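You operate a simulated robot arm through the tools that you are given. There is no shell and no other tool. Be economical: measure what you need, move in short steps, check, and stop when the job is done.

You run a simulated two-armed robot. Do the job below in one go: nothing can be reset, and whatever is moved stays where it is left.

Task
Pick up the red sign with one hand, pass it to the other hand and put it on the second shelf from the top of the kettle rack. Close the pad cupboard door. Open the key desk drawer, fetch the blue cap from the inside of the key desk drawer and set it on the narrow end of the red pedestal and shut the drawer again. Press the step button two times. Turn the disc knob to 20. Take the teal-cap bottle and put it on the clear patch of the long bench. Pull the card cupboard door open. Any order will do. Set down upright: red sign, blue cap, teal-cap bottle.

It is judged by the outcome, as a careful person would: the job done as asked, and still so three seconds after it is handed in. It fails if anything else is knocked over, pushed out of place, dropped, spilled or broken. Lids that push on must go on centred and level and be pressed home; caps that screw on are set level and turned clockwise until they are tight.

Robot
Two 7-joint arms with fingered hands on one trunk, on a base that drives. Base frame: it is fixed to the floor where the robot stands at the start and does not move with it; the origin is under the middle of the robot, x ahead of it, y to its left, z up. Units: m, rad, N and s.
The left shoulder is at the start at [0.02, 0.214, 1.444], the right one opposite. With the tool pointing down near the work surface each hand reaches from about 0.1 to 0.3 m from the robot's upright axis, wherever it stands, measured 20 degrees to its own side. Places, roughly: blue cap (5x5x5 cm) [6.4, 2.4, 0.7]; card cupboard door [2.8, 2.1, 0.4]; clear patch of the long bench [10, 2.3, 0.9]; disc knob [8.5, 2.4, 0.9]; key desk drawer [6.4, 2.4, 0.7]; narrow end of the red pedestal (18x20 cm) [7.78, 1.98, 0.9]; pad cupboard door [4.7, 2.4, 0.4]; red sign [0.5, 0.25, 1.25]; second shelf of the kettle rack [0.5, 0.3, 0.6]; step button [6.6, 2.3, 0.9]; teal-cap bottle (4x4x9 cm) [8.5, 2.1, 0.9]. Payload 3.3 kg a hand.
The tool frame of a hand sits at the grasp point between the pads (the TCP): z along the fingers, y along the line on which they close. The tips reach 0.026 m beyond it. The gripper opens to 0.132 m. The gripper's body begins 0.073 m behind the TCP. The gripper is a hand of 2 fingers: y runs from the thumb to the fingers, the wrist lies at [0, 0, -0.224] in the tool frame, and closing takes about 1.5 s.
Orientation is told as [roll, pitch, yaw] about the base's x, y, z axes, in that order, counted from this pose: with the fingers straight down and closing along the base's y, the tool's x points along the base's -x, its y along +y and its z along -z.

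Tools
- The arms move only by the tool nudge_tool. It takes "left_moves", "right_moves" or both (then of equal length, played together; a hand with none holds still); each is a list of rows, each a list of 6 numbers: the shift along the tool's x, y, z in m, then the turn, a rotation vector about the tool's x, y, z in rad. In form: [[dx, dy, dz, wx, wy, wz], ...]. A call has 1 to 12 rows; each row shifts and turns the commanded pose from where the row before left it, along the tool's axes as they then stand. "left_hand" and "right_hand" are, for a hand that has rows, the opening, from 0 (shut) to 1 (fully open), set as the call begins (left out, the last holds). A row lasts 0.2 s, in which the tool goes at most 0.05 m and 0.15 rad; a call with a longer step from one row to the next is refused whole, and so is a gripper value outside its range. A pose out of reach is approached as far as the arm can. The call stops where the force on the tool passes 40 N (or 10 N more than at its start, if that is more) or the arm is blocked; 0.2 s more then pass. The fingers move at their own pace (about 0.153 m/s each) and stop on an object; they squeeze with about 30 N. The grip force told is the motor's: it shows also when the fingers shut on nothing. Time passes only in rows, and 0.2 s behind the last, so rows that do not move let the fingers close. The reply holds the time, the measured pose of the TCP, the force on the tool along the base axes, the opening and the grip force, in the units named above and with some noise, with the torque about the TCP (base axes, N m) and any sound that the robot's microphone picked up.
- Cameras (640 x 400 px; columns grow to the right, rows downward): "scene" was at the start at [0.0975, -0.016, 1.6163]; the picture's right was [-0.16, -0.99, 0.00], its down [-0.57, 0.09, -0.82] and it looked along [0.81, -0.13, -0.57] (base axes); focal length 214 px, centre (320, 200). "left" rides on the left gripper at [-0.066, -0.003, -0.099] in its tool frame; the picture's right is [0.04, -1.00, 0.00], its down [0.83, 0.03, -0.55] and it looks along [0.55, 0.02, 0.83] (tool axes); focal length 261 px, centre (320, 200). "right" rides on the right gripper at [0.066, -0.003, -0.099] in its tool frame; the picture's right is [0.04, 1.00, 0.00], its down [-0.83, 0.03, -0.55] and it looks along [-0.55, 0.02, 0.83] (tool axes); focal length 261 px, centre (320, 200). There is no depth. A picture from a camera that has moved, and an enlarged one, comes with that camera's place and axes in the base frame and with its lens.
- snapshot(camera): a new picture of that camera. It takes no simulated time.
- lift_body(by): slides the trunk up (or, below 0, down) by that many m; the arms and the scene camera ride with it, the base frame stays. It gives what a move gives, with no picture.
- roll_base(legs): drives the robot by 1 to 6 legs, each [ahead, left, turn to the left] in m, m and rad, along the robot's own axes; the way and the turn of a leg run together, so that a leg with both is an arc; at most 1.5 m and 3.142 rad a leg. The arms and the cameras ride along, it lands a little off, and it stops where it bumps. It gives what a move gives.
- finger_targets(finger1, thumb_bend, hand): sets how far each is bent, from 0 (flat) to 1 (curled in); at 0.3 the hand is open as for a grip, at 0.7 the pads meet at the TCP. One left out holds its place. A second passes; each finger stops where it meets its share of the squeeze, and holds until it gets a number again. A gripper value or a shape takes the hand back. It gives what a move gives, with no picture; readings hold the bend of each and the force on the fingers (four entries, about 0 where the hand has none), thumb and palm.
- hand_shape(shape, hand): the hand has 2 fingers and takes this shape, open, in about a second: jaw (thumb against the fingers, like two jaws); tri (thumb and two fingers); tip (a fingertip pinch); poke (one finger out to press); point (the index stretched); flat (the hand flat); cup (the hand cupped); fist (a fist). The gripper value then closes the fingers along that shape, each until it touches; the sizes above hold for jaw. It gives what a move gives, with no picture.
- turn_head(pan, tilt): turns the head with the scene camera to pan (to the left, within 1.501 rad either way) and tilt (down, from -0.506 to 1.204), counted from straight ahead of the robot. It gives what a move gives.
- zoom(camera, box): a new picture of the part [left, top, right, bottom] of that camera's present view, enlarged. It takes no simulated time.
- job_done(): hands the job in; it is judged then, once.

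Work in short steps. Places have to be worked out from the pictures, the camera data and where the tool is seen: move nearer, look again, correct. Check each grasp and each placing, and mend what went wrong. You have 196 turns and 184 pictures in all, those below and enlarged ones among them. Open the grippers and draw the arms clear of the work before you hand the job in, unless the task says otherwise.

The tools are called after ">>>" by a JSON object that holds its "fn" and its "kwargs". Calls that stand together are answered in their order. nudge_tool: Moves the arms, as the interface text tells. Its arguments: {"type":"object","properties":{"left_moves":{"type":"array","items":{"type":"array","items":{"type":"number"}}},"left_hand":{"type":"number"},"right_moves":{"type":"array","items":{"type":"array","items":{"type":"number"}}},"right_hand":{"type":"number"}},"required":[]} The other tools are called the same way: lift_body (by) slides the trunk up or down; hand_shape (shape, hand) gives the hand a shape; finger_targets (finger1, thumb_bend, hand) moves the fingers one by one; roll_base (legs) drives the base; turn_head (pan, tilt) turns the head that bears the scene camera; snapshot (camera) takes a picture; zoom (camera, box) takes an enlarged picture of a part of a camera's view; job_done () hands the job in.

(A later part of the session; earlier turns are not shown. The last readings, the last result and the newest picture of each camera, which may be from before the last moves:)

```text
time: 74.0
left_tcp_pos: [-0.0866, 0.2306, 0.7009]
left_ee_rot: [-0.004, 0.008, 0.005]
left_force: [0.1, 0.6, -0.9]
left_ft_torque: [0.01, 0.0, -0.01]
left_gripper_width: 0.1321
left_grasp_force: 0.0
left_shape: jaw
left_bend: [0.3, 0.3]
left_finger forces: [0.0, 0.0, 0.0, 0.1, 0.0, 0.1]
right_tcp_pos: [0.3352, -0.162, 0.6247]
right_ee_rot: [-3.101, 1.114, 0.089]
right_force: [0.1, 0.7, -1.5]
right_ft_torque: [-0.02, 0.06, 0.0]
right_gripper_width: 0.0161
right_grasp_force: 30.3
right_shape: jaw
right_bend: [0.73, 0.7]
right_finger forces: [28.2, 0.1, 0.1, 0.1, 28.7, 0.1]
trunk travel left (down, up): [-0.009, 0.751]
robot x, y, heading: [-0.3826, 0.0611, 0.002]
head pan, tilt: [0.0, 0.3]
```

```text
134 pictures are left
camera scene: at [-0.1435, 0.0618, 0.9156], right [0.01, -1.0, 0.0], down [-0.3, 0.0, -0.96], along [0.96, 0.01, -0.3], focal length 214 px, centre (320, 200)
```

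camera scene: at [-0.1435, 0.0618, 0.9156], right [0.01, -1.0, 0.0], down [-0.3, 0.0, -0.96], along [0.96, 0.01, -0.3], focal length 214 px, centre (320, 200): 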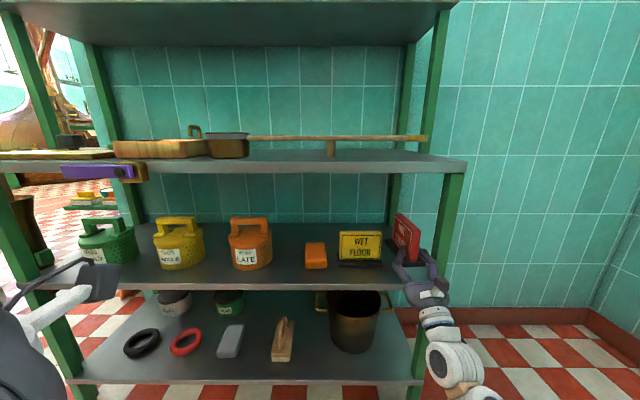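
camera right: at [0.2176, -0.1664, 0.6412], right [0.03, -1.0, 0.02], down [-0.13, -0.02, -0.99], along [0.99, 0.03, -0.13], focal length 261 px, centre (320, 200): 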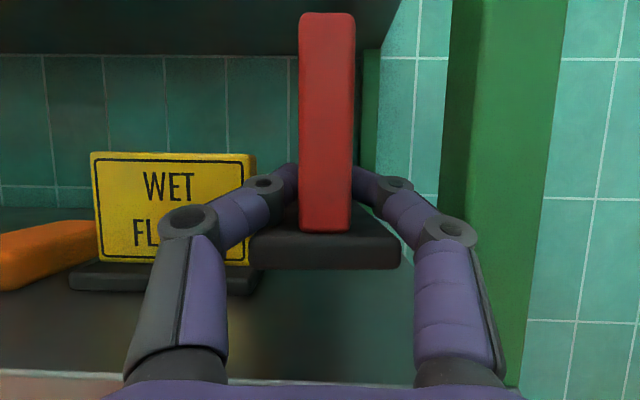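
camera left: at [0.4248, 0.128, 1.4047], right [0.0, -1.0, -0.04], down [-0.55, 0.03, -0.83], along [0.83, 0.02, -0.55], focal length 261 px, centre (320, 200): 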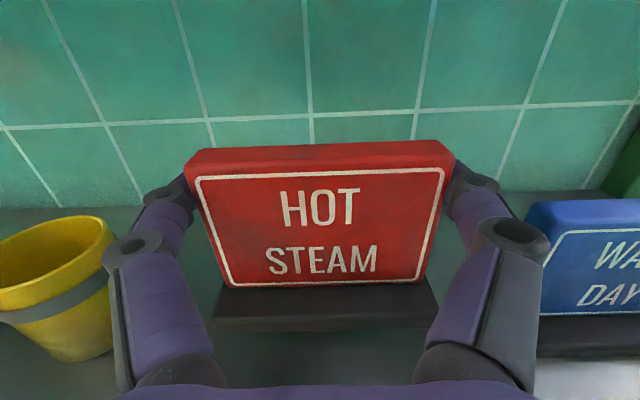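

Clearances look ≥1 cm both sides. I shift 3 mm right and lower gently in small rows, watching force.

>>> {"fn": "nudge_tool", "kwargs": {"right_moves": [[0, 0.003, 0, 0, 0, 0], [-0.0045, 0, -0.0022, 0, 0, 0], [-0.0045, 0, -0.0022, 0, 0, 0], [-0.0045, 0, -0.0022, 0, 0, 0], [-0.0045, 0, -0.0022, 0, 0, 0], [-0.0045, 0, -0.0022, 0, 0, 0], [0, 0, 0, 0, 0, 0]]}}

>>> {"fn": "snapshot", "kwargs": {"camera": "right"}}

```text
time: 75.6
left_tcp_pos: [-0.0868, 0.2305, 0.7012]
left_ee_rot: [-0.004, 0.006, 0.006]
left_force: [0.5, 0.9, 0.9]
left_ft_torque: [0.04, -0.02, -0.04]
left_gripper_width: 0.1321
left_grasp_force: 0.0
left_shape: jaw
left_bend: [0.3, 0.3]
left_finger forces: [0.0, 0.0, 0.0, 0.1, 0.1, 0.0]
right_tcp_pos: [0.335, -0.1648, 0.6004]
right_ee_rot: [-3.103, 1.113, 0.086]
right_force: [-0.2, 0.3, -2.4]
right_ft_torque: [0.0, 0.09, 0.02]
right_gripper_width: 0.016
right_grasp_force: 29.6
right_shape: jaw
right_bend: [0.73, 0.7]
right_finger forces: [28.2, 0.0, 0.1, 0.0, 28.6, 0.1]
trunk travel left (down, up): [-0.009, 0.751]
robot x, y, heading: [-0.3781, 0.0574, 0.005]
head pan, tilt: [0.0, 0.3]
```

```text
133 pictures are left
camera right: at [0.2177, -0.1691, 0.6159], right [0.03, -1.0, 0.02], down [-0.13, -0.02, -0.99], along [0.99, 0.03, -0.13], focal length 261 px, centre (320, 200)
```

right: 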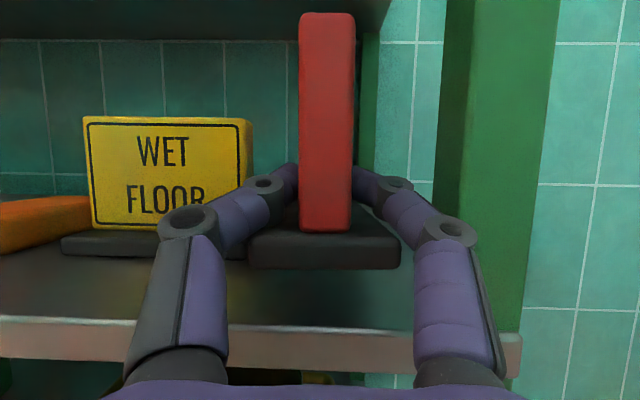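

Continue lowering in 2 mm rows.

>>> {"fn": "nudge_tool", "kwargs": {"right_moves": [[-0.0018, 0, -0.0009, 0, 0, 0], [-0.0018, 0, -0.0009, 0, 0, 0], [-0.0018, 0, -0.0009, 0, 0, 0], [-0.0018, 0, -0.0009, 0, 0, 0], [0, 0, 0, 0, 0, 0]]}}

>>> {"fn": "snapshot", "kwargs": {"camera": "right"}}

>>> {"fn": "zoom", "kwargs": {"camera": "scene", "box": [320, 190, 480, 290]}}

```text
time: 76.8
left_tcp_pos: [-0.0859, 0.2321, 0.7007]
left_ee_rot: [-0.004, 0.006, 0.006]
left_force: [-0.3, -0.6, -0.1]
left_ft_torque: [-0.01, 0.02, 0.0]
left_gripper_width: 0.1319
left_grasp_force: 0.1
left_shape: jaw
left_bend: [0.3, 0.3]
left_finger forces: [0.0, 0.0, 0.1, 0.0, 0.0, 0.0]
right_tcp_pos: [0.3349, -0.1646, 0.5926]
right_ee_rot: [-3.102, 1.112, 0.087]
right_force: [0.2, 0.6, -2.1]
right_ft_torque: [0.0, 0.03, -0.03]
right_gripper_width: 0.0161
right_grasp_force: 30.1
right_shape: jaw
right_bend: [0.73, 0.7]
right_finger forces: [28.2, 0.1, 0.0, 0.0, 28.7, 0.1]
trunk travel left (down, up): [-0.009, 0.751]
robot x, y, heading: [-0.3801, 0.0641, 0.007]
head pan, tilt: [0.0, 0.3]
```

```text
132 pictures are left
camera right: at [0.2175, -0.1687, 0.6078], right [0.03, -1.0, 0.02], down [-0.13, -0.02, -0.99], along [0.99, 0.03, -0.13], focal length 261 px, centre (320, 200)
```

right: 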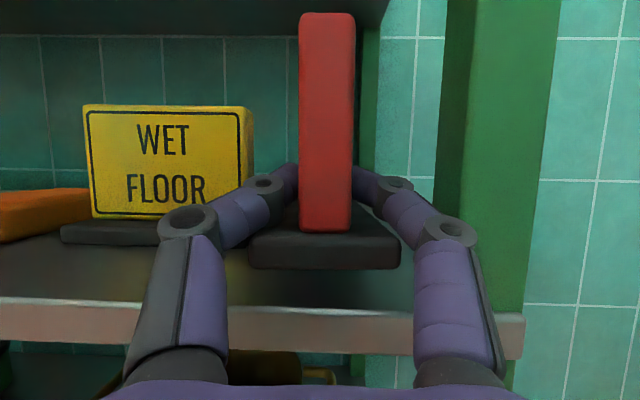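

```text
4.00 times, centred on (400, 240) of scene
camera zoom: at [-0.1434, 0.0618, 0.9155], right [0.01, -1.0, 0.0], down [-0.3, 0.0, -0.96], along [0.96, 0.01, -0.3], focal length 858 px, centre (0, 40)
```

zoom: 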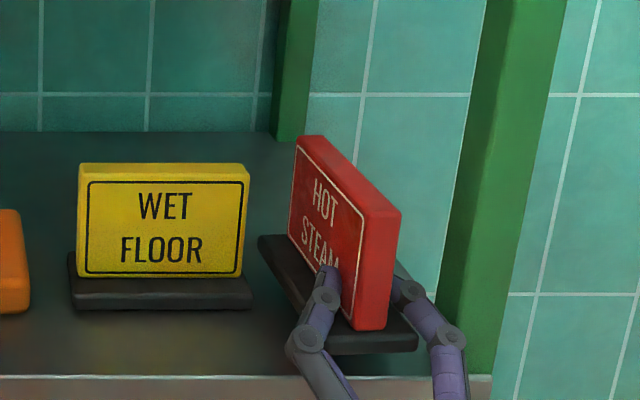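

A few mm to go; continue.

>>> {"fn": "nudge_tool", "kwargs": {"right_moves": [[-0.0018, 0, -0.0009, 0, 0, 0], [-0.0018, 0, -0.0009, 0, 0, 0], [-0.0018, 0, -0.0009, 0, 0, 0], [0, 0, 0, 0, 0, 0]]}}

>>> {"fn": "zoom", "kwargs": {"camera": "scene", "box": [320, 190, 480, 290]}}

```text
time: 77.8
left_tcp_pos: [-0.0869, 0.231, 0.7012]
left_ee_rot: [-0.003, 0.006, 0.004]
left_force: [0.1, -0.1, -0.4]
left_ft_torque: [0.03, 0.03, 0.01]
left_gripper_width: 0.132
left_grasp_force: 0.0
left_shape: jaw
left_bend: [0.3, 0.3]
left_finger forces: [0.0, 0.1, 0.1, 0.0, 0.0, 0.0]
right_tcp_pos: [0.335, -0.1645, 0.5863]
right_ee_rot: [-3.102, 1.113, 0.088]
right_force: [1.0, 0.6, -1.7]
right_ft_torque: [-0.01, 0.07, 0.01]
right_gripper_width: 0.0162
right_grasp_force: 29.6
right_shape: jaw
right_bend: [0.73, 0.7]
right_finger forces: [28.2, 0.1, 0.0, 0.0, 28.6, 0.0]
trunk travel left (down, up): [-0.009, 0.751]
robot x, y, heading: [-0.378, 0.0642, 0.005]
head pan, tilt: [0.0, 0.3]
```

```text
4.00 times, centred on (400, 240) of scene
camera zoom: at [-0.1434, 0.0618, 0.9155], right [0.01, -1.0, 0.0], down [-0.3, 0.0, -0.96], along [0.96, 0.01, -0.3], focal length 858 px, centre (0, 40)
```

zoom: 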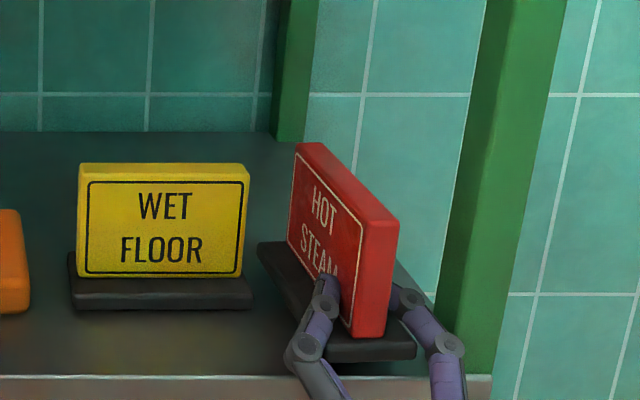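

Still no contact; continue in 2 mm rows.

>>> {"fn": "nudge_tool", "kwargs": {"right_moves": [[-0.0018, 0, -0.0009, 0, 0, 0], [-0.0018, 0, -0.0009, 0, 0, 0], [-0.0018, 0, -0.0009, 0, 0, 0], [-0.0018, 0, -0.0009, 0, 0, 0], [-0.0018, 0, -0.0009, 0, 0, 0], [0, 0, 0, 0, 0, 0]]}}

>>> {"fn": "zoom", "kwargs": {"camera": "scene", "box": [320, 190, 480, 290]}}

>>> {"fn": "snapshot", "kwargs": {"camera": "right"}}

```text
time: 79.2
left_tcp_pos: [-0.0864, 0.2302, 0.7003]
left_ee_rot: [-0.003, 0.007, 0.004]
left_force: [-0.1, -0.9, -0.2]
left_ft_torque: [-0.01, -0.01, 0.03]
left_gripper_width: 0.132
left_grasp_force: 0.2
left_shape: jaw
left_bend: [0.3, 0.3]
left_finger forces: [0.0, 0.0, 0.1, 0.0, 0.0, 0.0]
right_tcp_pos: [0.334, -0.1643, 0.5766]
right_ee_rot: [-3.101, 1.111, 0.087]
right_force: [0.3, 0.0, -0.1]
right_ft_torque: [0.1, 0.06, 0.03]
right_gripper_width: 0.0161
right_grasp_force: 30.1
right_shape: jaw
right_bend: [0.73, 0.7]
right_finger forces: [28.2, 0.0, 0.0, 0.0, 29.0, 0.0]
trunk travel left (down, up): [-0.009, 0.751]
robot x, y, heading: [-0.3781, 0.0602, 0.002]
head pan, tilt: [0.0, 0.3]
```

```text
4.00 times, centred on (400, 240) of scene
camera zoom: at [-0.1436, 0.0619, 0.9156], right [0.01, -1.0, 0.0], down [-0.3, 0.0, -0.96], along [0.96, 0.01, -0.3], focal length 858 px, centre (0, 40)
```

zoom: 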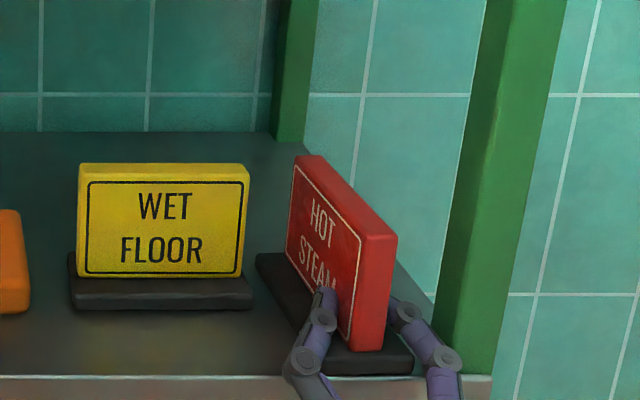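

```text
128 pictures are left
camera right: at [0.2174, -0.1686, 0.5919], right [0.03, -1.0, 0.02], down [-0.13, -0.02, -0.99], along [0.99, 0.03, -0.13], focal length 261 px, centre (320, 200)
```

right: 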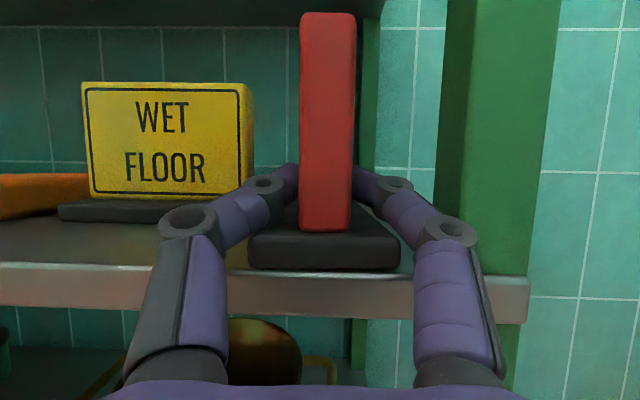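

Contact: the weight left the tool (force ≈0) and the sign is level, fully on the shelf. I press 1 mm, open slightly (0.04 m) and check.

>>> {"fn": "nudge_tool", "kwargs": {"right_moves": [[-0.0012, 0, -0.0006, 0, 0, 0], [0, 0, 0, 0, 0, 0]]}}

>>> {"fn": "nudge_tool", "kwargs": {"right_moves": [[0, 0, 0, 0, 0, 0], [0, 0, 0, 0, 0, 0], [0, 0, 0, 0, 0, 0]], "right_hand": 0.27}}

>>> {"fn": "snapshot", "kwargs": {"camera": "right"}}

```text
time: 79.8
left_tcp_pos: [-0.0876, 0.2305, 0.701]
left_ee_rot: [-0.004, 0.006, 0.004]
left_force: [-0.2, 0.2, 0.1]
left_ft_torque: [0.03, 0.0, -0.01]
left_gripper_width: 0.1318
left_grasp_force: 0.1
left_shape: jaw
left_bend: [0.3, 0.3]
left_finger forces: [0.0, 0.0, 0.0, 0.1, 0.1, 0.1]
right_tcp_pos: [0.3353, -0.1651, 0.5769]
right_ee_rot: [-3.101, 1.112, 0.084]
right_force: [0.4, -0.7, 5.5]
right_ft_torque: [0.1, 0.03, -0.04]
right_gripper_width: 0.0161
right_grasp_force: 30.6
right_shape: jaw
right_bend: [0.73, 0.7]
right_finger forces: [28.7, 0.0, 0.1, 0.1, 28.9, 0.1]
trunk travel left (down, up): [-0.009, 0.751]
robot x, y, heading: [-0.3774, 0.062, 0.007]
head pan, tilt: [0.0, 0.3]
```

```text
time: 80.6
left_tcp_pos: [-0.0874, 0.231, 0.7006]
left_ee_rot: [-0.002, 0.007, 0.004]
left_force: [0.1, 0.7, -0.6]
left_ft_torque: [0.02, 0.01, 0.0]
left_gripper_width: 0.1321
left_grasp_force: 0.2
left_shape: jaw
left_bend: [0.3, 0.3]
left_finger forces: [0.0, 0.0, 0.0, 0.0, 0.0, 0.1]
right_tcp_pos: [0.3349, -0.1619, 0.5737]
right_ee_rot: [-3.102, 1.115, 0.089]
right_force: [-1.2, 1.7, -1.1]
right_ft_torque: [0.11, -0.04, -0.09]
right_gripper_width: 0.0345
right_grasp_force: 0.1
right_shape: jaw
right_bend: [0.74, 0.7]
right_finger forces: [2.9, 0.1, 0.0, 0.0, 0.0, 0.1]
trunk travel left (down, up): [-0.009, 0.751]
robot x, y, heading: [-0.3757, 0.0625, 0.007]
head pan, tilt: [0.0, 0.3]
```

```text
127 pictures are left
camera right: at [0.2176, -0.1677, 0.59], right [0.04, -1.0, 0.02], down [-0.13, -0.02, -0.99], along [0.99, 0.03, -0.13], focal length 261 px, centre (320, 200)
```

right: 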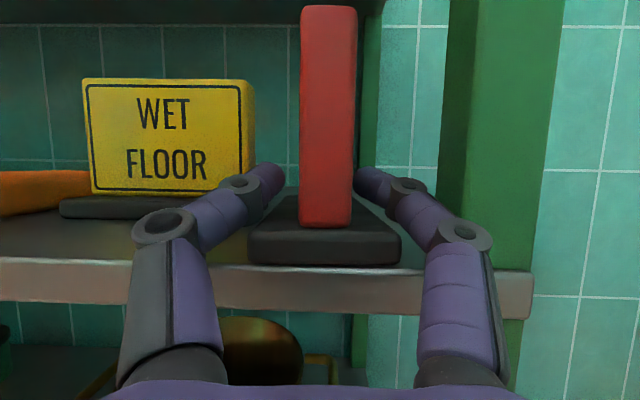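

Released, with about 5 mm gap at the right finger and more left. I drive straight back 0.12 m.

>>> {"fn": "roll_base", "kwargs": {"legs": [[-0.12, 0, 0]]}}

>>> {"fn": "snapshot", "kwargs": {"camera": "right"}}

>>> {"fn": "zoom", "kwargs": {"camera": "scene", "box": [300, 170, 460, 270]}}

```text
time: 81.8
left_tcp_pos: [-0.2046, 0.2303, 0.7015]
left_ee_rot: [-0.005, 0.007, 0.005]
left_force: [-0.6, 0.8, -0.5]
left_ft_torque: [-0.02, 0.01, -0.01]
left_gripper_width: 0.132
left_grasp_force: 0.0
left_shape: jaw
left_bend: [0.3, 0.3]
left_finger forces: [0.0, 0.1, 0.0, 0.0, 0.1, 0.1]
right_tcp_pos: [0.2154, -0.1648, 0.5749]
right_ee_rot: [-3.1, 1.113, 0.087]
right_force: [-0.5, -0.3, -0.4]
right_ft_torque: [0.0, -0.03, 0.01]
right_gripper_width: 0.0353
right_grasp_force: 0.2
right_shape: jaw
right_bend: [0.73, 0.7]
right_finger forces: [0.1, 0.1, 0.0, 0.0, 0.0, 0.0]
trunk travel left (down, up): [-0.009, 0.751]
robot x, y, heading: [-0.499, 0.0599, 0.008]
head pan, tilt: [0.0, 0.3]
```

```text
126 pictures are left
camera right: at [0.0978, -0.1692, 0.5905], right [0.03, -1.0, 0.02], down [-0.13, -0.02, -0.99], along [0.99, 0.03, -0.13], focal length 261 px, centre (320, 200)
```

right: 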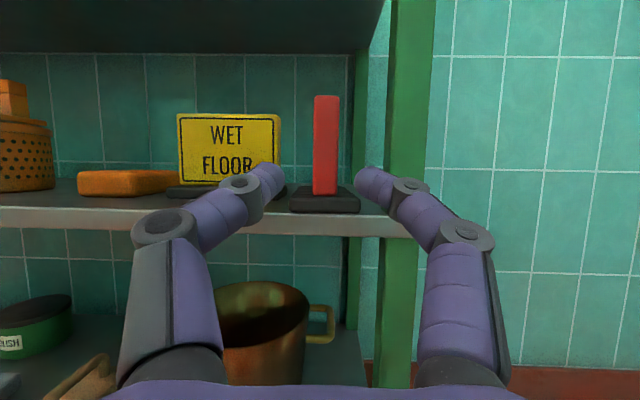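

```text
4.00 times, centred on (380, 220) of scene
camera zoom: at [-0.2631, 0.0611, 0.9155], right [0.01, -1.0, 0.0], down [-0.3, 0.0, -0.96], along [0.96, 0.01, -0.3], focal length 858 px, centre (80, 120)
```

zoom: 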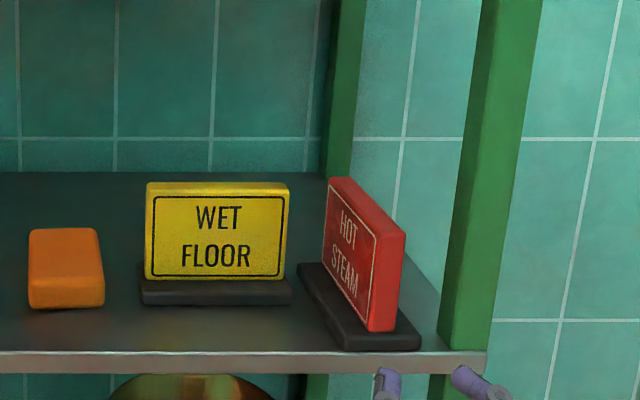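

The sign stands upright on the shelf. Now I back off, raise the trunk and fold the right hand down for travel.

>>> {"fn": "roll_base", "kwargs": {"legs": [[-0.2, 0, 0]]}}

>>> {"fn": "lift_body", "kwargs": {"by": 0.4}}

>>> {"fn": "nudge_tool", "kwargs": {"right_moves": [[0, 0, -0.02, 0, -0.15, 0], [0, 0, -0.02, 0, -0.15, 0], [0, 0, -0.02, 0, -0.15, 0], [0.005, 0, -0.02, 0, -0.15, 0], [-0.005, 0, -0.02, 0, -0.15, 0], [-0.007, 0, -0.02, 0, -0.15, 0], [-0.01, 0, -0.017, 0, -0.15, 0], [-0.012, 0, -0.015, 0, -0.15, 0], [-0.015, 0, -0.012, 0, -0.15, 0], [-0.017, 0, -0.01, 0, -0.15, 0], [-0.018, 0, -0.007, 0, -0.15, 0], [-0.02, 0, -0.004, 0, -0.15, 0]], "right_hand": 1}}

>>> {"fn": "nudge_tool", "kwargs": {"right_moves": [[-0.02, 0, 0, 0, -0.15, 0], [-0.02, 0, 0, 0, -0.08, 0], [0, 0, 0, 0, 0, 0]]}}

```text
time: 83.4
left_tcp_pos: [-0.408, 0.2282, 0.7007]
left_ee_rot: [-0.003, 0.007, 0.005]
left_force: [0.1, -0.9, -0.3]
left_ft_torque: [0.03, 0.0, 0.0]
left_gripper_width: 0.132
left_grasp_force: 0.0
left_shape: jaw
left_bend: [0.3, 0.3]
left_finger forces: [0.0, 0.1, 0.0, 0.0, 0.0, 0.0]
right_tcp_pos: [0.012, -0.1672, 0.5743]
right_ee_rot: [-3.101, 1.113, 0.087]
right_force: [-0.4, 0.6, 0.4]
right_ft_torque: [0.01, 0.03, -0.04]
right_gripper_width: 0.0355
right_grasp_force: 0.2
right_shape: jaw
right_bend: [0.73, 0.7]
right_finger forces: [0.0, 0.0, 0.0, 0.0, 0.0, 0.0]
trunk travel left (down, up): [-0.009, 0.751]
robot x, y, heading: [-0.6988, 0.0612, 0.002]
head pan, tilt: [0.0, 0.3]
```

```text
time: 87.2
left_tcp_pos: [-0.4082, 0.228, 1.1007]
left_ee_rot: [-0.004, 0.008, 0.005]
left_force: [0.2, -0.4, -0.4]
left_ft_torque: [0.0, 0.02, 0.0]
left_gripper_width: 0.1318
left_grasp_force: 0.1
left_shape: jaw
left_bend: [0.3, 0.3]
left_finger forces: [0.1, 0.0, 0.0, 0.1, 0.0, 0.1]
right_tcp_pos: [0.0119, -0.1681, 0.9751]
right_ee_rot: [-3.102, 1.113, 0.088]
right_force: [-0.8, -1.0, 0.2]
right_ft_torque: [0.01, 0.0, 0.0]
right_gripper_width: 0.0351
right_grasp_force: 0.0
right_shape: jaw
right_bend: [0.73, 0.7]
right_finger forces: [0.0, 0.0, 0.0, 0.0, 0.0, 0.0]
trunk travel left (down, up): [-0.409, 0.351]
robot x, y, heading: [-0.6972, 0.0614, 0.004]
head pan, tilt: [0.0, 0.3]
```

```text
time: 88.3
left_tcp_pos: [-0.4088, 0.2278, 1.101]
left_ee_rot: [-0.004, 0.007, 0.004]
left_force: [-0.3, -0.3, -1.2]
left_ft_torque: [-0.01, 0.04, 0.0]
left_gripper_width: 0.1321
left_grasp_force: 0.0
left_shape: jaw
left_bend: [0.3, 0.3]
left_finger forces: [0.0, 0.0, 0.0, 0.1, 0.0, 0.1]
right_tcp_pos: [-0.0558, -0.2427, 0.9781]
right_ee_rot: [0.909, 1.412, -2.272]
right_force: [-0.3, -0.7, -0.4]
right_ft_torque: [0.02, 0.02, 0.01]
right_gripper_width: 0.132
right_grasp_force: 0.1
right_shape: jaw
right_bend: [0.3, 0.3]
right_finger forces: [0.0, 0.1, 0.0, 0.0, 0.1, 0.1]
trunk travel left (down, up): [-0.409, 0.351]
robot x, y, heading: [-0.7013, 0.0596, 0.007]
head pan, tilt: [0.0, 0.3]
stopped in row 5 (right hand): the arm was blocked; the commanded pose is now the measured one
```

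```text
time: 89.1
left_tcp_pos: [-0.4076, 0.2294, 1.1003]
left_ee_rot: [-0.004, 0.007, 0.005]
left_force: [0.1, 0.1, 0.0]
left_ft_torque: [0.02, 0.01, -0.01]
left_gripper_width: 0.132
left_grasp_force: 0.1
left_shape: jaw
left_bend: [0.3, 0.3]
left_finger forces: [0.0, 0.1, 0.1, 0.0, 0.1, 0.0]
right_tcp_pos: [-0.0619, -0.2488, 0.9391]
right_ee_rot: [0.388, 1.217, -2.81]
right_force: [-0.6, 0.3, 0.2]
right_ft_torque: [0.0, 0.04, 0.0]
right_gripper_width: 0.1319
right_grasp_force: 0.1
right_shape: jaw
right_bend: [0.3, 0.3]
right_finger forces: [0.0, 0.0, 0.1, 0.0, 0.1, 0.1]
trunk travel left (down, up): [-0.409, 0.351]
robot x, y, heading: [-0.6975, 0.0617, 0.011]
head pan, tilt: [0.0, 0.3]
```

Blocked while level near the body; now it points forward and slightly down. I keep rotating down without pulling back.

>>> {"fn": "nudge_tool", "kwargs": {"right_moves": [[0, 0, 0, 0, -0.15, 0], [0, 0, 0, 0, -0.15, 0], [0, 0, 0, 0, -0.15, 0], [0, 0, 0, 0, -0.15, 0], [-0.02, 0, -0.02, 0, -0.15, 0], [-0.03, 0, -0.02, 0, -0.15, 0], [-0.04, 0, -0.01, 0, -0.15, 0], [-0.04, 0, 0, 0, -0.15, 0], [-0.04, 0, 0, 0, 0, 0], [-0.04, 0, 0, 0, 0, 0], [-0.04, 0, 0, 0, 0, 0]]}}

>>> {"fn": "turn_head", "kwargs": {"pan": 0.9, "tilt": 0.25}}

>>> {"fn": "snapshot", "kwargs": {"camera": "scene"}}

```text
time: 91.5
left_tcp_pos: [-0.4076, 0.2293, 1.1006]
left_ee_rot: [-0.004, 0.008, 0.004]
left_force: [0.4, 0.6, 1.1]
left_ft_torque: [-0.04, 0.02, -0.01]
left_gripper_width: 0.132
left_grasp_force: 0.0
left_shape: jaw
left_bend: [0.3, 0.3]
left_finger forces: [0.0, 0.1, 0.0, 0.0, 0.0, 0.1]
right_tcp_pos: [-0.2029, -0.2666, 0.7961]
right_ee_rot: [0.123, 0.042, 3.118]
right_force: [0.5, 0.1, 1.1]
right_ft_torque: [-0.01, -0.01, 0.02]
right_gripper_width: 0.1319
right_grasp_force: 0.0
right_shape: jaw
right_bend: [0.3, 0.3]
right_finger forces: [0.1, 0.1, 0.0, 0.0, 0.0, 0.0]
right hand out of reach, approached as far as the arm can: row 6, 7, 8, 9, 10, 11
trunk travel left (down, up): [-0.409, 0.351]
robot x, y, heading: [-0.6986, 0.0596, 0.002]
head pan, tilt: [0.0, 0.3]
```

```text
time: 92.7
left_tcp_pos: [-0.408, 0.2283, 1.1011]
left_ee_rot: [-0.004, 0.007, 0.006]
left_force: [0.3, 0.1, -0.2]
left_ft_torque: [0.04, 0.03, 0.03]
left_gripper_width: 0.1319
left_grasp_force: 0.1
left_shape: jaw
left_bend: [0.3, 0.3]
left_finger forces: [0.0, 0.0, 0.2, 0.1, 0.0, 0.0]
right_tcp_pos: [-0.2031, -0.2668, 0.7969]
right_ee_rot: [0.123, 0.044, 3.117]
right_force: [-0.1, -0.2, -0.2]
right_ft_torque: [0.0, -0.01, 0.0]
right_gripper_width: 0.1317
right_grasp_force: 0.1
right_shape: jaw
right_bend: [0.3, 0.3]
right_finger forces: [0.1, 0.1, 0.0, 0.0, 0.0, 0.0]
trunk travel left (down, up): [-0.409, 0.351]
robot x, y, heading: [-0.7013, 0.0611, 0.004]
head pan, tilt: [0.901, 0.25]
```

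```text
124 pictures are left
camera scene: at [-0.6159, 0.1322, 1.3334], right [0.79, -0.62, 0.0], down [-0.15, -0.19, -0.97], along [0.6, 0.76, -0.25], focal length 214 px, centre (320, 200)
```

scene: 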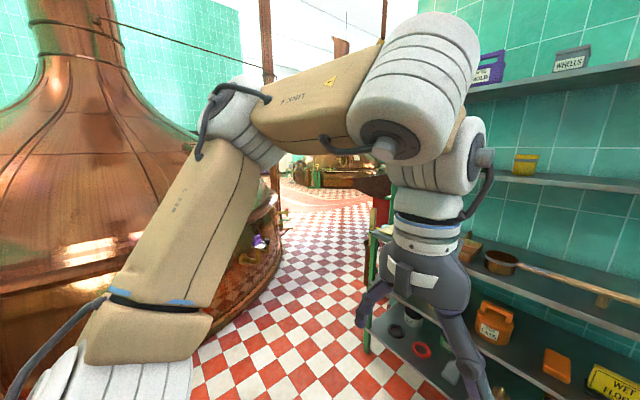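

Right hand is down too. I turn left 0.8 and drive out through the passage between rack and kettle, first to about (−0.35, 0.9).

>>> {"fn": "roll_base", "kwargs": {"legs": [[0, 0, 0.8], [0.847, 0.334, 0]]}}

>>> {"fn": "turn_head", "kwargs": {"pan": -0.2, "tilt": 0.3}}

>>> {"fn": "snapshot", "kwargs": {"camera": "scene"}}

```text
time: 99.5
left_tcp_pos: [-0.2688, 1.2265, 1.1006]
left_ee_rot: [-0.005, 0.007, 0.801]
left_force: [0.3, 0.6, 0.8]
left_ft_torque: [-0.04, -0.02, 0.01]
left_gripper_width: 0.132
left_grasp_force: 0.2
left_shape: jaw
left_bend: [0.3, 0.3]
left_finger forces: [0.0, 0.0, 0.0, 0.0, 0.1, 0.0]
right_tcp_pos: [0.2301, 1.0282, 0.7979]
right_ee_rot: [0.122, 0.04, -2.369]
right_force: [0.7, 0.0, 0.8]
right_ft_torque: [0.0, 0.0, -0.02]
right_gripper_width: 0.132
right_grasp_force: 0.0
right_shape: jaw
right_bend: [0.3, 0.3]
right_finger forces: [0.1, 0.0, 0.0, 0.1, 0.1, 0.1]
trunk travel left (down, up): [-0.409, 0.351]
robot x, y, heading: [-0.3463, 0.9002, 0.798]
head pan, tilt: [0.901, 0.25]
```

```text
time: 100.9
left_tcp_pos: [-0.269, 1.2266, 1.1012]
left_ee_rot: [-0.005, 0.009, 0.8]
left_force: [-0.8, 0.2, 0.5]
left_ft_torque: [0.0, -0.01, 0.0]
left_gripper_width: 0.1322
left_grasp_force: 0.0
left_shape: jaw
left_bend: [0.3, 0.3]
left_finger forces: [0.1, 0.0, 0.1, 0.0, 0.1, 0.1]
right_tcp_pos: [0.2306, 1.027, 0.7972]
right_ee_rot: [0.122, 0.045, -2.371]
right_force: [0.1, -0.2, -0.6]
right_ft_torque: [0.02, -0.02, -0.02]
right_gripper_width: 0.132
right_grasp_force: 0.1
right_shape: jaw
right_bend: [0.3, 0.3]
right_finger forces: [0.0, 0.0, 0.0, 0.1, 0.0, 0.0]
trunk travel left (down, up): [-0.409, 0.351]
robot x, y, heading: [-0.3502, 0.9024, 0.804]
head pan, tilt: [-0.201, 0.3]
```

```text
123 pictures are left
camera scene: at [-0.2564, 0.97, 1.3287], right [0.57, -0.82, 0.0], down [-0.24, -0.17, -0.96], along [0.79, 0.54, -0.3], focal length 214 px, centre (320, 200)
```

scene: 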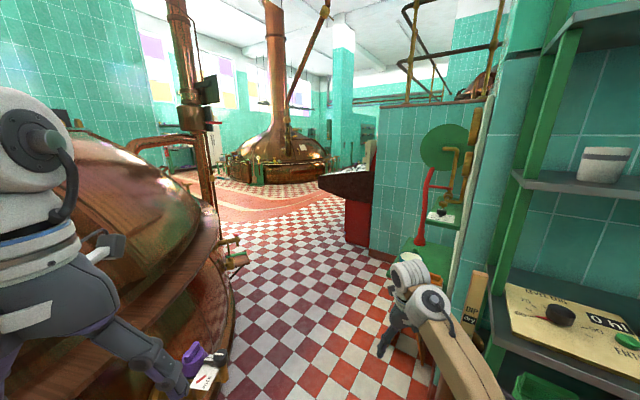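

The passage is about 1 m wide between a stool on the right and the kettle platform. I first tuck the right hand closer and higher.

>>> {"fn": "nudge_tool", "kwargs": {"right_moves": [[0, -0.01, -0.045, 0, 0, 0], [0, -0.01, -0.045, 0, 0, 0], [0, -0.01, -0.045, 0, 0, 0], [0, -0.01, -0.045, 0, 0, 0], [0, -0.01, -0.045, 0, 0, 0], [0, -0.01, -0.045, 0, 0, 0], [0, 0, -0.03, 0, 0, 0], [0, 0, 0, 0, 0, 0]]}}

>>> {"fn": "snapshot", "kwargs": {"camera": "scene"}}

```text
time: 102.7
left_tcp_pos: [-0.2679, 1.2278, 1.1006]
left_ee_rot: [-0.004, 0.007, 0.801]
left_force: [0.4, 0.2, -0.3]
left_ft_torque: [-0.02, -0.01, -0.01]
left_gripper_width: 0.132
left_grasp_force: 0.1
left_shape: jaw
left_bend: [0.3, 0.3]
left_finger forces: [0.1, 0.0, 0.0, 0.1, 0.1, 0.0]
right_tcp_pos: [0.237, 1.0405, 0.8113]
right_ee_rot: [0.121, 0.044, -2.368]
right_force: [0.5, -0.2, -0.1]
right_ft_torque: [0.0, 0.02, 0.02]
right_gripper_width: 0.1322
right_grasp_force: 0.0
right_shape: jaw
right_bend: [0.3, 0.3]
right_finger forces: [0.0, 0.0, 0.0, 0.0, 0.1, 0.1]
right hand out of reach, approached as far as the arm can: row 1, 2, 3, 4, 5, 6, 7
trunk travel left (down, up): [-0.409, 0.351]
robot x, y, heading: [-0.3498, 0.9005, 0.804]
head pan, tilt: [-0.201, 0.3]
```

```text
122 pictures are left
camera scene: at [-0.2564, 0.9699, 1.3287], right [0.57, -0.82, 0.0], down [-0.24, -0.17, -0.96], along [0.79, 0.54, -0.3], focal length 214 px, centre (320, 200)
```

scene: 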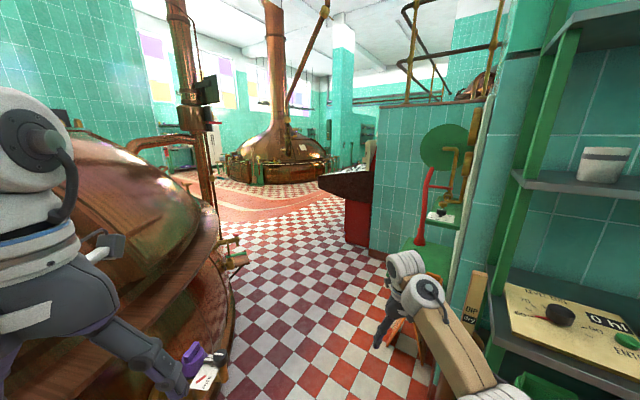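

The right arm is stuck at a joint limit in this twist; I untwist it about the tool axis toward its original orientation.

>>> {"fn": "nudge_tool", "kwargs": {"right_moves": [[0, 0, 0, 0, 0, -0.15], [0, 0, 0, 0, 0, -0.15], [0, 0, 0, 0, 0, -0.15], [0, 0, 0, 0, 0, -0.15], [0, 0, 0, 0, 0, -0.15], [0, 0, 0, 0, 0, -0.15], [0, 0, 0, 0, 0, -0.15], [0, 0, 0, 0, 0, -0.15], [0, 0, 0, 0, 0, 0]]}}

>>> {"fn": "snapshot", "kwargs": {"camera": "scene"}}

```text
time: 104.7
left_tcp_pos: [-0.2682, 1.2254, 1.1017]
left_ee_rot: [-0.004, 0.007, 0.8]
left_force: [-0.3, 0.0, -0.5]
left_ft_torque: [-0.02, 0.02, 0.02]
left_gripper_width: 0.1322
left_grasp_force: 0.1
left_shape: jaw
left_bend: [0.3, 0.3]
left_finger forces: [0.0, 0.0, 0.1, 0.1, 0.0, 0.0]
right_tcp_pos: [0.2377, 1.0408, 0.811]
right_ee_rot: [0.085, -0.097, -1.176]
right_force: [0.2, 1.0, 0.3]
right_ft_torque: [0.04, -0.01, 0.0]
right_gripper_width: 0.132
right_grasp_force: 0.0
right_shape: jaw
right_bend: [0.3, 0.3]
right_finger forces: [0.0, 0.1, 0.0, 0.0, 0.0, 0.0]
trunk travel left (down, up): [-0.409, 0.351]
robot x, y, heading: [-0.3527, 0.8962, 0.797]
head pan, tilt: [-0.201, 0.3]
```

```text
121 pictures are left
camera scene: at [-0.2564, 0.9699, 1.3287], right [0.57, -0.82, 0.0], down [-0.24, -0.17, -0.96], along [0.79, 0.54, -0.3], focal length 214 px, centre (320, 200)
```

scene: 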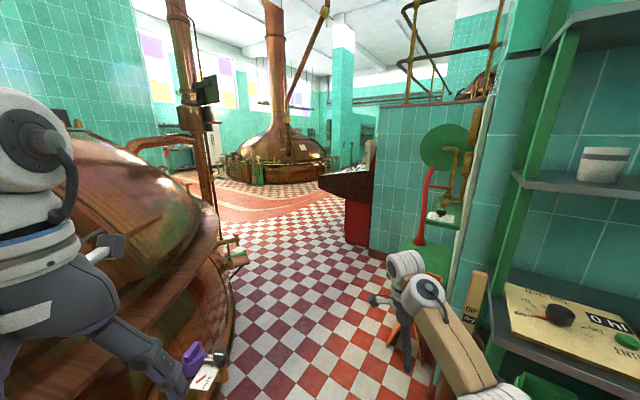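

That works. Continue untwisting to the standard orientation.

>>> {"fn": "nudge_tool", "kwargs": {"right_moves": [[0, 0, 0, 0, 0, -0.15], [0, 0, 0, 0, 0, -0.15], [0, 0, 0, 0, 0, -0.15], [0, 0, 0, 0, 0, -0.15], [0, 0, 0, 0, 0, -0.15], [0, 0, 0, 0, 0, -0.15], [0, 0, 0, 0, 0, -0.15], [0, 0, 0, 0, 0, -0.15], [0, 0, 0, 0, 0, -0.15], [0, 0, 0, 0, 0, -0.15], [0, 0, 0, 0, 0, -0.15], [0, 0, 0, 0, 0, -0.15]]}}

>>> {"fn": "nudge_tool", "kwargs": {"right_moves": [[0, 0, 0, 0, 0, -0.15], [0.03, 0, -0.03, 0, 0, 0], [0.03, 0, -0.03, 0, 0, 0], [0.03, 0.01, -0.03, 0, 0, 0], [0.03, 0.01, -0.03, 0, 0, 0], [0.03, 0.01, -0.03, 0, 0, 0], [0.03, 0.01, -0.03, 0, 0, 0], [0.03, 0, -0.03, 0, 0, 0]]}}

```text
time: 107.3
left_tcp_pos: [-0.2679, 1.2262, 1.1014]
left_ee_rot: [-0.004, 0.008, 0.801]
left_force: [0.0, -0.6, 0.4]
left_ft_torque: [-0.01, 0.01, 0.0]
left_gripper_width: 0.1322
left_grasp_force: 0.1
left_shape: jaw
left_bend: [0.3, 0.3]
left_finger forces: [0.0, 0.0, 0.0, 0.0, 0.0, 0.1]
right_tcp_pos: [0.2374, 1.0397, 0.8131]
right_ee_rot: [-0.115, -0.059, 0.633]
right_force: [0.2, 0.1, -0.8]
right_ft_torque: [-0.02, 0.01, -0.02]
right_gripper_width: 0.1319
right_grasp_force: 0.1
right_shape: jaw
right_bend: [0.3, 0.3]
right_finger forces: [0.1, 0.0, 0.0, 0.0, 0.0, 0.0]
trunk travel left (down, up): [-0.409, 0.351]
robot x, y, heading: [-0.3532, 0.9022, 0.798]
head pan, tilt: [-0.201, 0.3]
```

```text
time: 109.1
left_tcp_pos: [-0.2672, 1.2257, 1.1018]
left_ee_rot: [-0.004, 0.007, 0.8]
left_force: [-0.4, -0.1, 1.2]
left_ft_torque: [0.01, 0.01, 0.0]
left_gripper_width: 0.1317
left_grasp_force: 0.0
left_shape: jaw
left_bend: [0.3, 0.3]
left_finger forces: [0.1, 0.1, 0.1, 0.0, 0.1, 0.1]
right_tcp_pos: [0.2384, 1.041, 0.8122]
right_ee_rot: [-0.124, -0.041, 0.777]
right_force: [-0.2, 0.2, -0.4]
right_ft_torque: [-0.01, 0.01, 0.04]
right_gripper_width: 0.1317
right_grasp_force: 0.0
right_shape: jaw
right_bend: [0.3, 0.3]
right_finger forces: [0.0, 0.1, 0.0, 0.0, 0.0, 0.1]
right hand out of reach, approached as far as the arm can: row 2, 3, 4, 5, 6, 7, 8
trunk travel left (down, up): [-0.409, 0.351]
robot x, y, heading: [-0.3525, 0.9004, 0.804]
head pan, tilt: [-0.201, 0.3]
```

Stuck for up/back motion; I try an inward motion with a small forward tilt to get off the joint limit.

>>> {"fn": "nudge_tool", "kwargs": {"right_moves": [[0, 0.04, 0, 0, 0, 0], [0, 0.04, 0, 0, 0, 0], [0, 0.04, 0, 0, 0, 0], [0, 0, 0, 0, 0, 0]]}}

>>> {"fn": "nudge_tool", "kwargs": {"right_moves": [[0.03, 0, 0, 0, 0, 0], [0.03, 0, 0, 0, 0, 0], [0, 0, 0, 0, 0, 0]]}}

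>>> {"fn": "nudge_tool", "kwargs": {"right_moves": [[0, 0, 0, 0.12, 0, 0], [0, 0, -0.03, 0, 0, 0], [0, 0, -0.03, 0, 0, 0], [0, 0, 0, 0, 0, 0]]}}

```text
time: 110.1
left_tcp_pos: [-0.2678, 1.2266, 1.101]
left_ee_rot: [-0.004, 0.007, 0.802]
left_force: [-0.1, 0.3, -0.2]
left_ft_torque: [0.0, 0.01, -0.05]
left_gripper_width: 0.1318
left_grasp_force: 0.1
left_shape: jaw
left_bend: [0.3, 0.3]
left_finger forces: [0.1, 0.0, 0.1, 0.1, 0.0, 0.0]
right_tcp_pos: [0.1551, 1.1239, 0.7971]
right_ee_rot: [-0.122, -0.041, 0.779]
right_force: [0.3, -0.5, 1.2]
right_ft_torque: [-0.01, 0.03, 0.02]
right_gripper_width: 0.1318
right_grasp_force: 0.1
right_shape: jaw
right_bend: [0.3, 0.3]
right_finger forces: [0.0, 0.0, 0.0, 0.0, 0.0, 0.0]
trunk travel left (down, up): [-0.409, 0.351]
robot x, y, heading: [-0.354, 0.902, 0.797]
head pan, tilt: [-0.201, 0.3]
```

```text
time: 110.9
left_tcp_pos: [-0.2677, 1.2262, 1.1014]
left_ee_rot: [-0.003, 0.007, 0.802]
left_force: [0.2, 0.2, -0.6]
left_ft_torque: [-0.03, 0.01, -0.03]
left_gripper_width: 0.1322
left_grasp_force: 0.0
left_shape: jaw
left_bend: [0.3, 0.3]
left_finger forces: [0.0, 0.1, 0.0, 0.0, 0.0, 0.0]
right_tcp_pos: [0.14, 1.1109, 0.7949]
right_ee_rot: [-0.123, -0.043, 0.78]
right_force: [0.2, 0.8, -0.1]
right_ft_torque: [0.0, -0.02, 0.04]
right_gripper_width: 0.132
right_grasp_force: 0.1
right_shape: jaw
right_bend: [0.3, 0.3]
right_finger forces: [0.0, 0.0, 0.0, 0.0, 0.0, 0.0]
right hand out of reach, approached as far as the arm can: row 1, 2
trunk travel left (down, up): [-0.409, 0.351]
robot x, y, heading: [-0.3505, 0.9021, 0.804]
head pan, tilt: [-0.201, 0.3]
```

```text
time: 111.9
left_tcp_pos: [-0.2674, 1.2251, 1.1009]
left_ee_rot: [-0.004, 0.006, 0.801]
left_force: [-0.4, 0.2, 0.2]
left_ft_torque: [0.0, 0.02, -0.04]
left_gripper_width: 0.1322
left_grasp_force: 0.0
left_shape: jaw
left_bend: [0.3, 0.3]
left_finger forces: [0.0, 0.0, 0.0, 0.0, 0.1, 0.0]
right_tcp_pos: [0.1465, 1.116, 0.7967]
right_ee_rot: [-0.242, -0.043, 0.778]
right_force: [0.1, -0.1, 0.7]
right_ft_torque: [0.0, 0.0, 0.0]
right_gripper_width: 0.1318
right_grasp_force: 0.0
right_shape: jaw
right_bend: [0.3, 0.3]
right_finger forces: [0.0, 0.0, 0.0, 0.0, 0.0, 0.0]
right hand out of reach, approached as far as the arm can: row 1, 2, 3
trunk travel left (down, up): [-0.409, 0.351]
robot x, y, heading: [-0.3516, 0.9001, 0.8]
head pan, tilt: [-0.201, 0.3]
```

The right arm is in an elbow-down branch, which is fine for forward-pointing tasks; the left stays for downward ones. I drive on through the passage in steps.

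>>> {"fn": "roll_base", "kwargs": {"legs": [[0.54, -0.068, 0]]}}

>>> {"fn": "snapshot", "kwargs": {"camera": "scene"}}

```text
time: 115.0
left_tcp_pos: [0.1582, 1.5704, 1.1002]
left_ee_rot: [-0.005, 0.005, 0.803]
left_force: [0.4, 0.2, 0.1]
left_ft_torque: [-0.03, -0.01, 0.01]
left_gripper_width: 0.132
left_grasp_force: 0.0
left_shape: jaw
left_bend: [0.3, 0.3]
left_finger forces: [0.0, 0.0, 0.1, 0.1, 0.1, 0.1]
right_tcp_pos: [0.5714, 1.4583, 0.7966]
right_ee_rot: [-0.242, -0.041, 0.782]
right_force: [0.1, 0.3, -0.6]
right_ft_torque: [0.0, 0.01, 0.01]
right_gripper_width: 0.1322
right_grasp_force: 0.1
right_shape: jaw
right_bend: [0.3, 0.3]
right_finger forces: [0.1, 0.1, 0.0, 0.0, 0.1, 0.1]
trunk travel left (down, up): [-0.409, 0.351]
robot x, y, heading: [0.0728, 1.2429, 0.807]
head pan, tilt: [-0.201, 0.3]
```

```text
120 pictures are left
camera scene: at [0.1705, 1.3133, 1.3286], right [0.57, -0.82, 0.0], down [-0.24, -0.17, -0.96], along [0.79, 0.54, -0.3], focal length 214 px, centre (320, 200)
```

scene: 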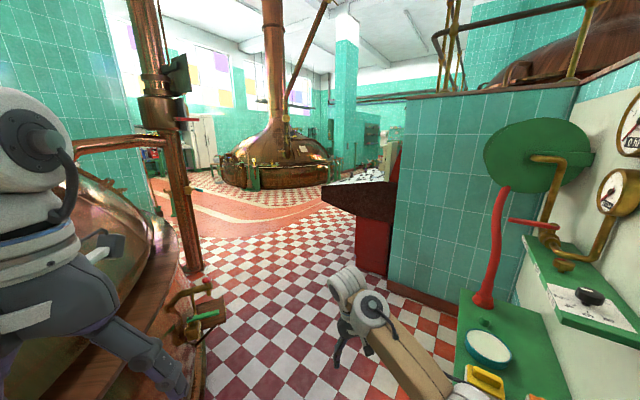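

Passage continues between the valve (≈(0.57,2.26)) and the red desk (≈(1.5,2.2)). I drive to ≈(0.75,1.75) and look again.

>>> {"fn": "roll_base", "kwargs": {"legs": [[0.84, -0.13, 0]]}}

>>> {"fn": "snapshot", "kwargs": {"camera": "scene"}}

>>> {"fn": "turn_head", "kwargs": {"pan": 0.7, "tilt": 0.5}}

>>> {"fn": "snapshot", "kwargs": {"camera": "scene"}}

```text
time: 119.5
left_tcp_pos: [0.8323, 2.0815, 1.1012]
left_ee_rot: [-0.002, 0.008, 0.803]
left_force: [-0.6, -0.4, -0.8]
left_ft_torque: [-0.01, -0.01, -0.02]
left_gripper_width: 0.1319
left_grasp_force: 0.1
left_shape: jaw
left_bend: [0.3, 0.3]
left_finger forces: [0.0, 0.0, 0.1, 0.0, 0.0, 0.0]
right_tcp_pos: [1.2457, 1.9692, 0.7968]
right_ee_rot: [-0.243, -0.042, 0.781]
right_force: [0.3, 0.7, 0.1]
right_ft_torque: [-0.01, 0.02, 0.04]
right_gripper_width: 0.1322
right_grasp_force: 0.1
right_shape: jaw
right_bend: [0.3, 0.3]
right_finger forces: [0.1, 0.0, 0.0, 0.1, 0.1, 0.0]
trunk travel left (down, up): [-0.409, 0.351]
robot x, y, heading: [0.7485, 1.7545, 0.803]
head pan, tilt: [-0.201, 0.3]
```

```text
119 pictures are left
camera scene: at [0.8444, 1.8246, 1.3286], right [0.57, -0.82, 0.0], down [-0.24, -0.17, -0.96], along [0.79, 0.54, -0.3], focal length 214 px, centre (320, 200)
```

scene: 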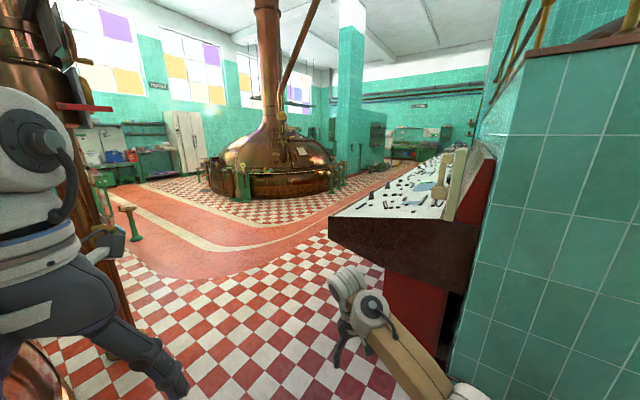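

```text
time: 120.7
left_tcp_pos: [0.8322, 2.0815, 1.1009]
left_ee_rot: [-0.003, 0.006, 0.802]
left_force: [0.6, 0.6, -0.5]
left_ft_torque: [0.03, 0.0, -0.01]
left_gripper_width: 0.132
left_grasp_force: 0.1
left_shape: jaw
left_bend: [0.3, 0.3]
left_finger forces: [0.1, 0.0, 0.1, 0.0, 0.0, 0.1]
right_tcp_pos: [1.246, 1.9699, 0.7965]
right_ee_rot: [-0.244, -0.04, 0.78]
right_force: [0.5, 0.1, -0.4]
right_ft_torque: [0.02, 0.03, 0.0]
right_gripper_width: 0.1319
right_grasp_force: 0.1
right_shape: jaw
right_bend: [0.3, 0.3]
right_finger forces: [0.0, 0.0, 0.1, 0.1, 0.0, 0.0]
trunk travel left (down, up): [-0.409, 0.351]
robot x, y, heading: [0.7442, 1.7546, 0.806]
head pan, tilt: [0.7, 0.499]
```

```text
118 pictures are left
camera scene: at [0.7734, 1.8622, 1.3103], right [1.0, -0.07, 0.0], down [-0.03, -0.48, -0.88], along [0.06, 0.88, -0.48], focal length 214 px, centre (320, 200)
```

scene: 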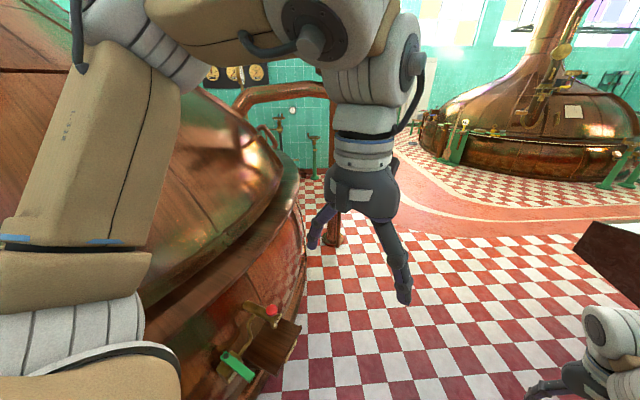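

Gap between kettle valve (x≤0.78) and console corner (x≈1.8) is ~1 m; I shift right, turn to face +y, then go through to y≈3.1.

>>> {"fn": "roll_base", "kwargs": {"legs": [[0.281, -0.084, 0], [0, 0, 0.765], [0.2, -0.28, 0], [1.0, 0, 0]]}}

>>> {"fn": "turn_head", "kwargs": {"pan": -1.4, "tilt": 0.35}}

>>> {"fn": "snapshot", "kwargs": {"camera": "scene"}}

```text
time: 130.7
left_tcp_pos: [1.139, 3.3153, 1.0971]
left_ee_rot: [0.013, 0.012, 1.545]
left_force: [0.3, 0.8, 0.1]
left_ft_torque: [0.0, -0.05, -0.01]
left_gripper_width: 0.1318
left_grasp_force: 0.0
left_shape: jaw
left_bend: [0.3, 0.3]
left_finger forces: [0.1, 0.0, 0.1, 0.0, 0.0, 0.1]
right_tcp_pos: [1.5156, 3.52, 0.7959]
right_ee_rot: [-0.243, -0.043, 1.536]
right_force: [-0.8, -0.4, -0.4]
right_ft_torque: [-0.01, 0.04, 0.0]
right_gripper_width: 0.1321
right_grasp_force: 0.0
right_shape: jaw
right_bend: [0.3, 0.3]
right_finger forces: [0.0, 0.1, 0.1, 0.0, 0.0, 0.0]
trunk travel left (down, up): [-0.409, 0.351]
robot x, y, heading: [1.301, 3.0206, 1.56]
head pan, tilt: [0.7, 0.499]
stopped in leg 4: the robot was blocked; the commanded pose is now the measured one
```

```text
time: 132.7
left_tcp_pos: [1.1376, 3.3152, 1.0977]
left_ee_rot: [0.013, 0.01, 1.543]
left_force: [-0.1, 0.2, 0.1]
left_ft_torque: [0.03, -0.01, 0.0]
left_gripper_width: 0.1321
left_grasp_force: 0.1
left_shape: jaw
left_bend: [0.3, 0.3]
left_finger forces: [0.1, 0.0, 0.0, 0.0, 0.0, 0.0]
right_tcp_pos: [1.517, 3.5197, 0.7953]
right_ee_rot: [-0.245, -0.041, 1.534]
right_force: [-0.1, -0.4, 0.1]
right_ft_torque: [0.02, 0.03, 0.02]
right_gripper_width: 0.1319
right_grasp_force: 0.0
right_shape: jaw
right_bend: [0.3, 0.3]
right_finger forces: [0.0, 0.1, 0.0, 0.0, 0.1, 0.1]
trunk travel left (down, up): [-0.409, 0.351]
robot x, y, heading: [1.2949, 3.0204, 1.558]
head pan, tilt: [-1.4, 0.351]
```

```text
117 pictures are left
camera scene: at [1.3938, 3.0613, 1.3238], right [0.16, -0.99, 0.0], down [-0.34, -0.05, -0.94], along [0.93, 0.15, -0.34], focal length 214 px, centre (320, 200)
```

scene: 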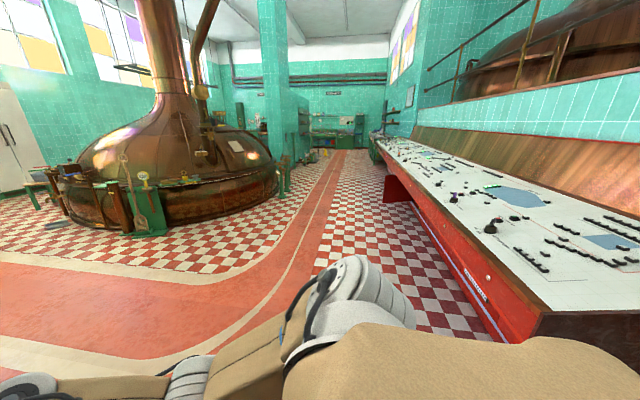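

The robot was blocked (probably the left arm against the copper column). I move right 0.3 m away and look left to check.

>>> {"fn": "roll_base", "kwargs": {"legs": [[-0.05, -0.3, 0]]}}

>>> {"fn": "turn_head", "kwargs": {"pan": 0.7, "tilt": 0.3}}

>>> {"fn": "snapshot", "kwargs": {"camera": "scene"}}

```text
time: 134.8
left_tcp_pos: [1.4354, 3.2604, 1.0973]
left_ee_rot: [0.01, 0.01, 1.547]
left_force: [-0.2, -0.3, -0.5]
left_ft_torque: [-0.02, -0.02, 0.02]
left_gripper_width: 0.1322
left_grasp_force: 0.0
left_shape: jaw
left_bend: [0.3, 0.3]
left_finger forces: [0.0, 0.0, 0.1, 0.0, 0.0, 0.0]
right_tcp_pos: [1.8125, 3.465, 0.797]
right_ee_rot: [-0.24, -0.041, 1.535]
right_force: [0.1, 0.0, 0.4]
right_ft_torque: [0.01, 0.01, -0.02]
right_gripper_width: 0.1318
right_grasp_force: 0.0
right_shape: jaw
right_bend: [0.3, 0.3]
right_finger forces: [0.1, 0.0, 0.0, 0.1, 0.0, 0.0]
trunk travel left (down, up): [-0.409, 0.351]
robot x, y, heading: [1.5979, 2.9686, 1.557]
head pan, tilt: [-1.4, 0.351]
```

```text
time: 136.8
left_tcp_pos: [1.4334, 3.2601, 1.0981]
left_ee_rot: [0.01, 0.01, 1.546]
left_force: [0.2, -0.2, 0.2]
left_ft_torque: [0.02, -0.02, -0.01]
left_gripper_width: 0.1321
left_grasp_force: 0.0
left_shape: jaw
left_bend: [0.3, 0.3]
left_finger forces: [0.1, 0.0, 0.1, 0.0, 0.1, 0.1]
right_tcp_pos: [1.8111, 3.4657, 0.7973]
right_ee_rot: [-0.243, -0.042, 1.534]
right_force: [0.0, -0.5, -0.4]
right_ft_torque: [-0.01, -0.04, -0.01]
right_gripper_width: 0.1319
right_grasp_force: 0.1
right_shape: jaw
right_bend: [0.3, 0.3]
right_finger forces: [0.0, 0.1, 0.1, 0.1, 0.1, 0.0]
trunk travel left (down, up): [-0.409, 0.351]
robot x, y, heading: [1.5967, 2.9665, 1.558]
head pan, tilt: [0.7, 0.3]
```

```text
116 pictures are left
camera scene: at [1.539, 3.0646, 1.3287], right [0.77, 0.63, 0.0], down [0.19, -0.23, -0.96], along [-0.61, 0.74, -0.3], focal length 214 px, centre (320, 200)
```

scene: 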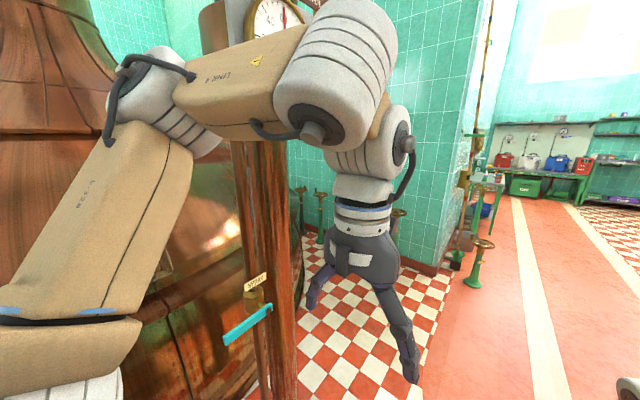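

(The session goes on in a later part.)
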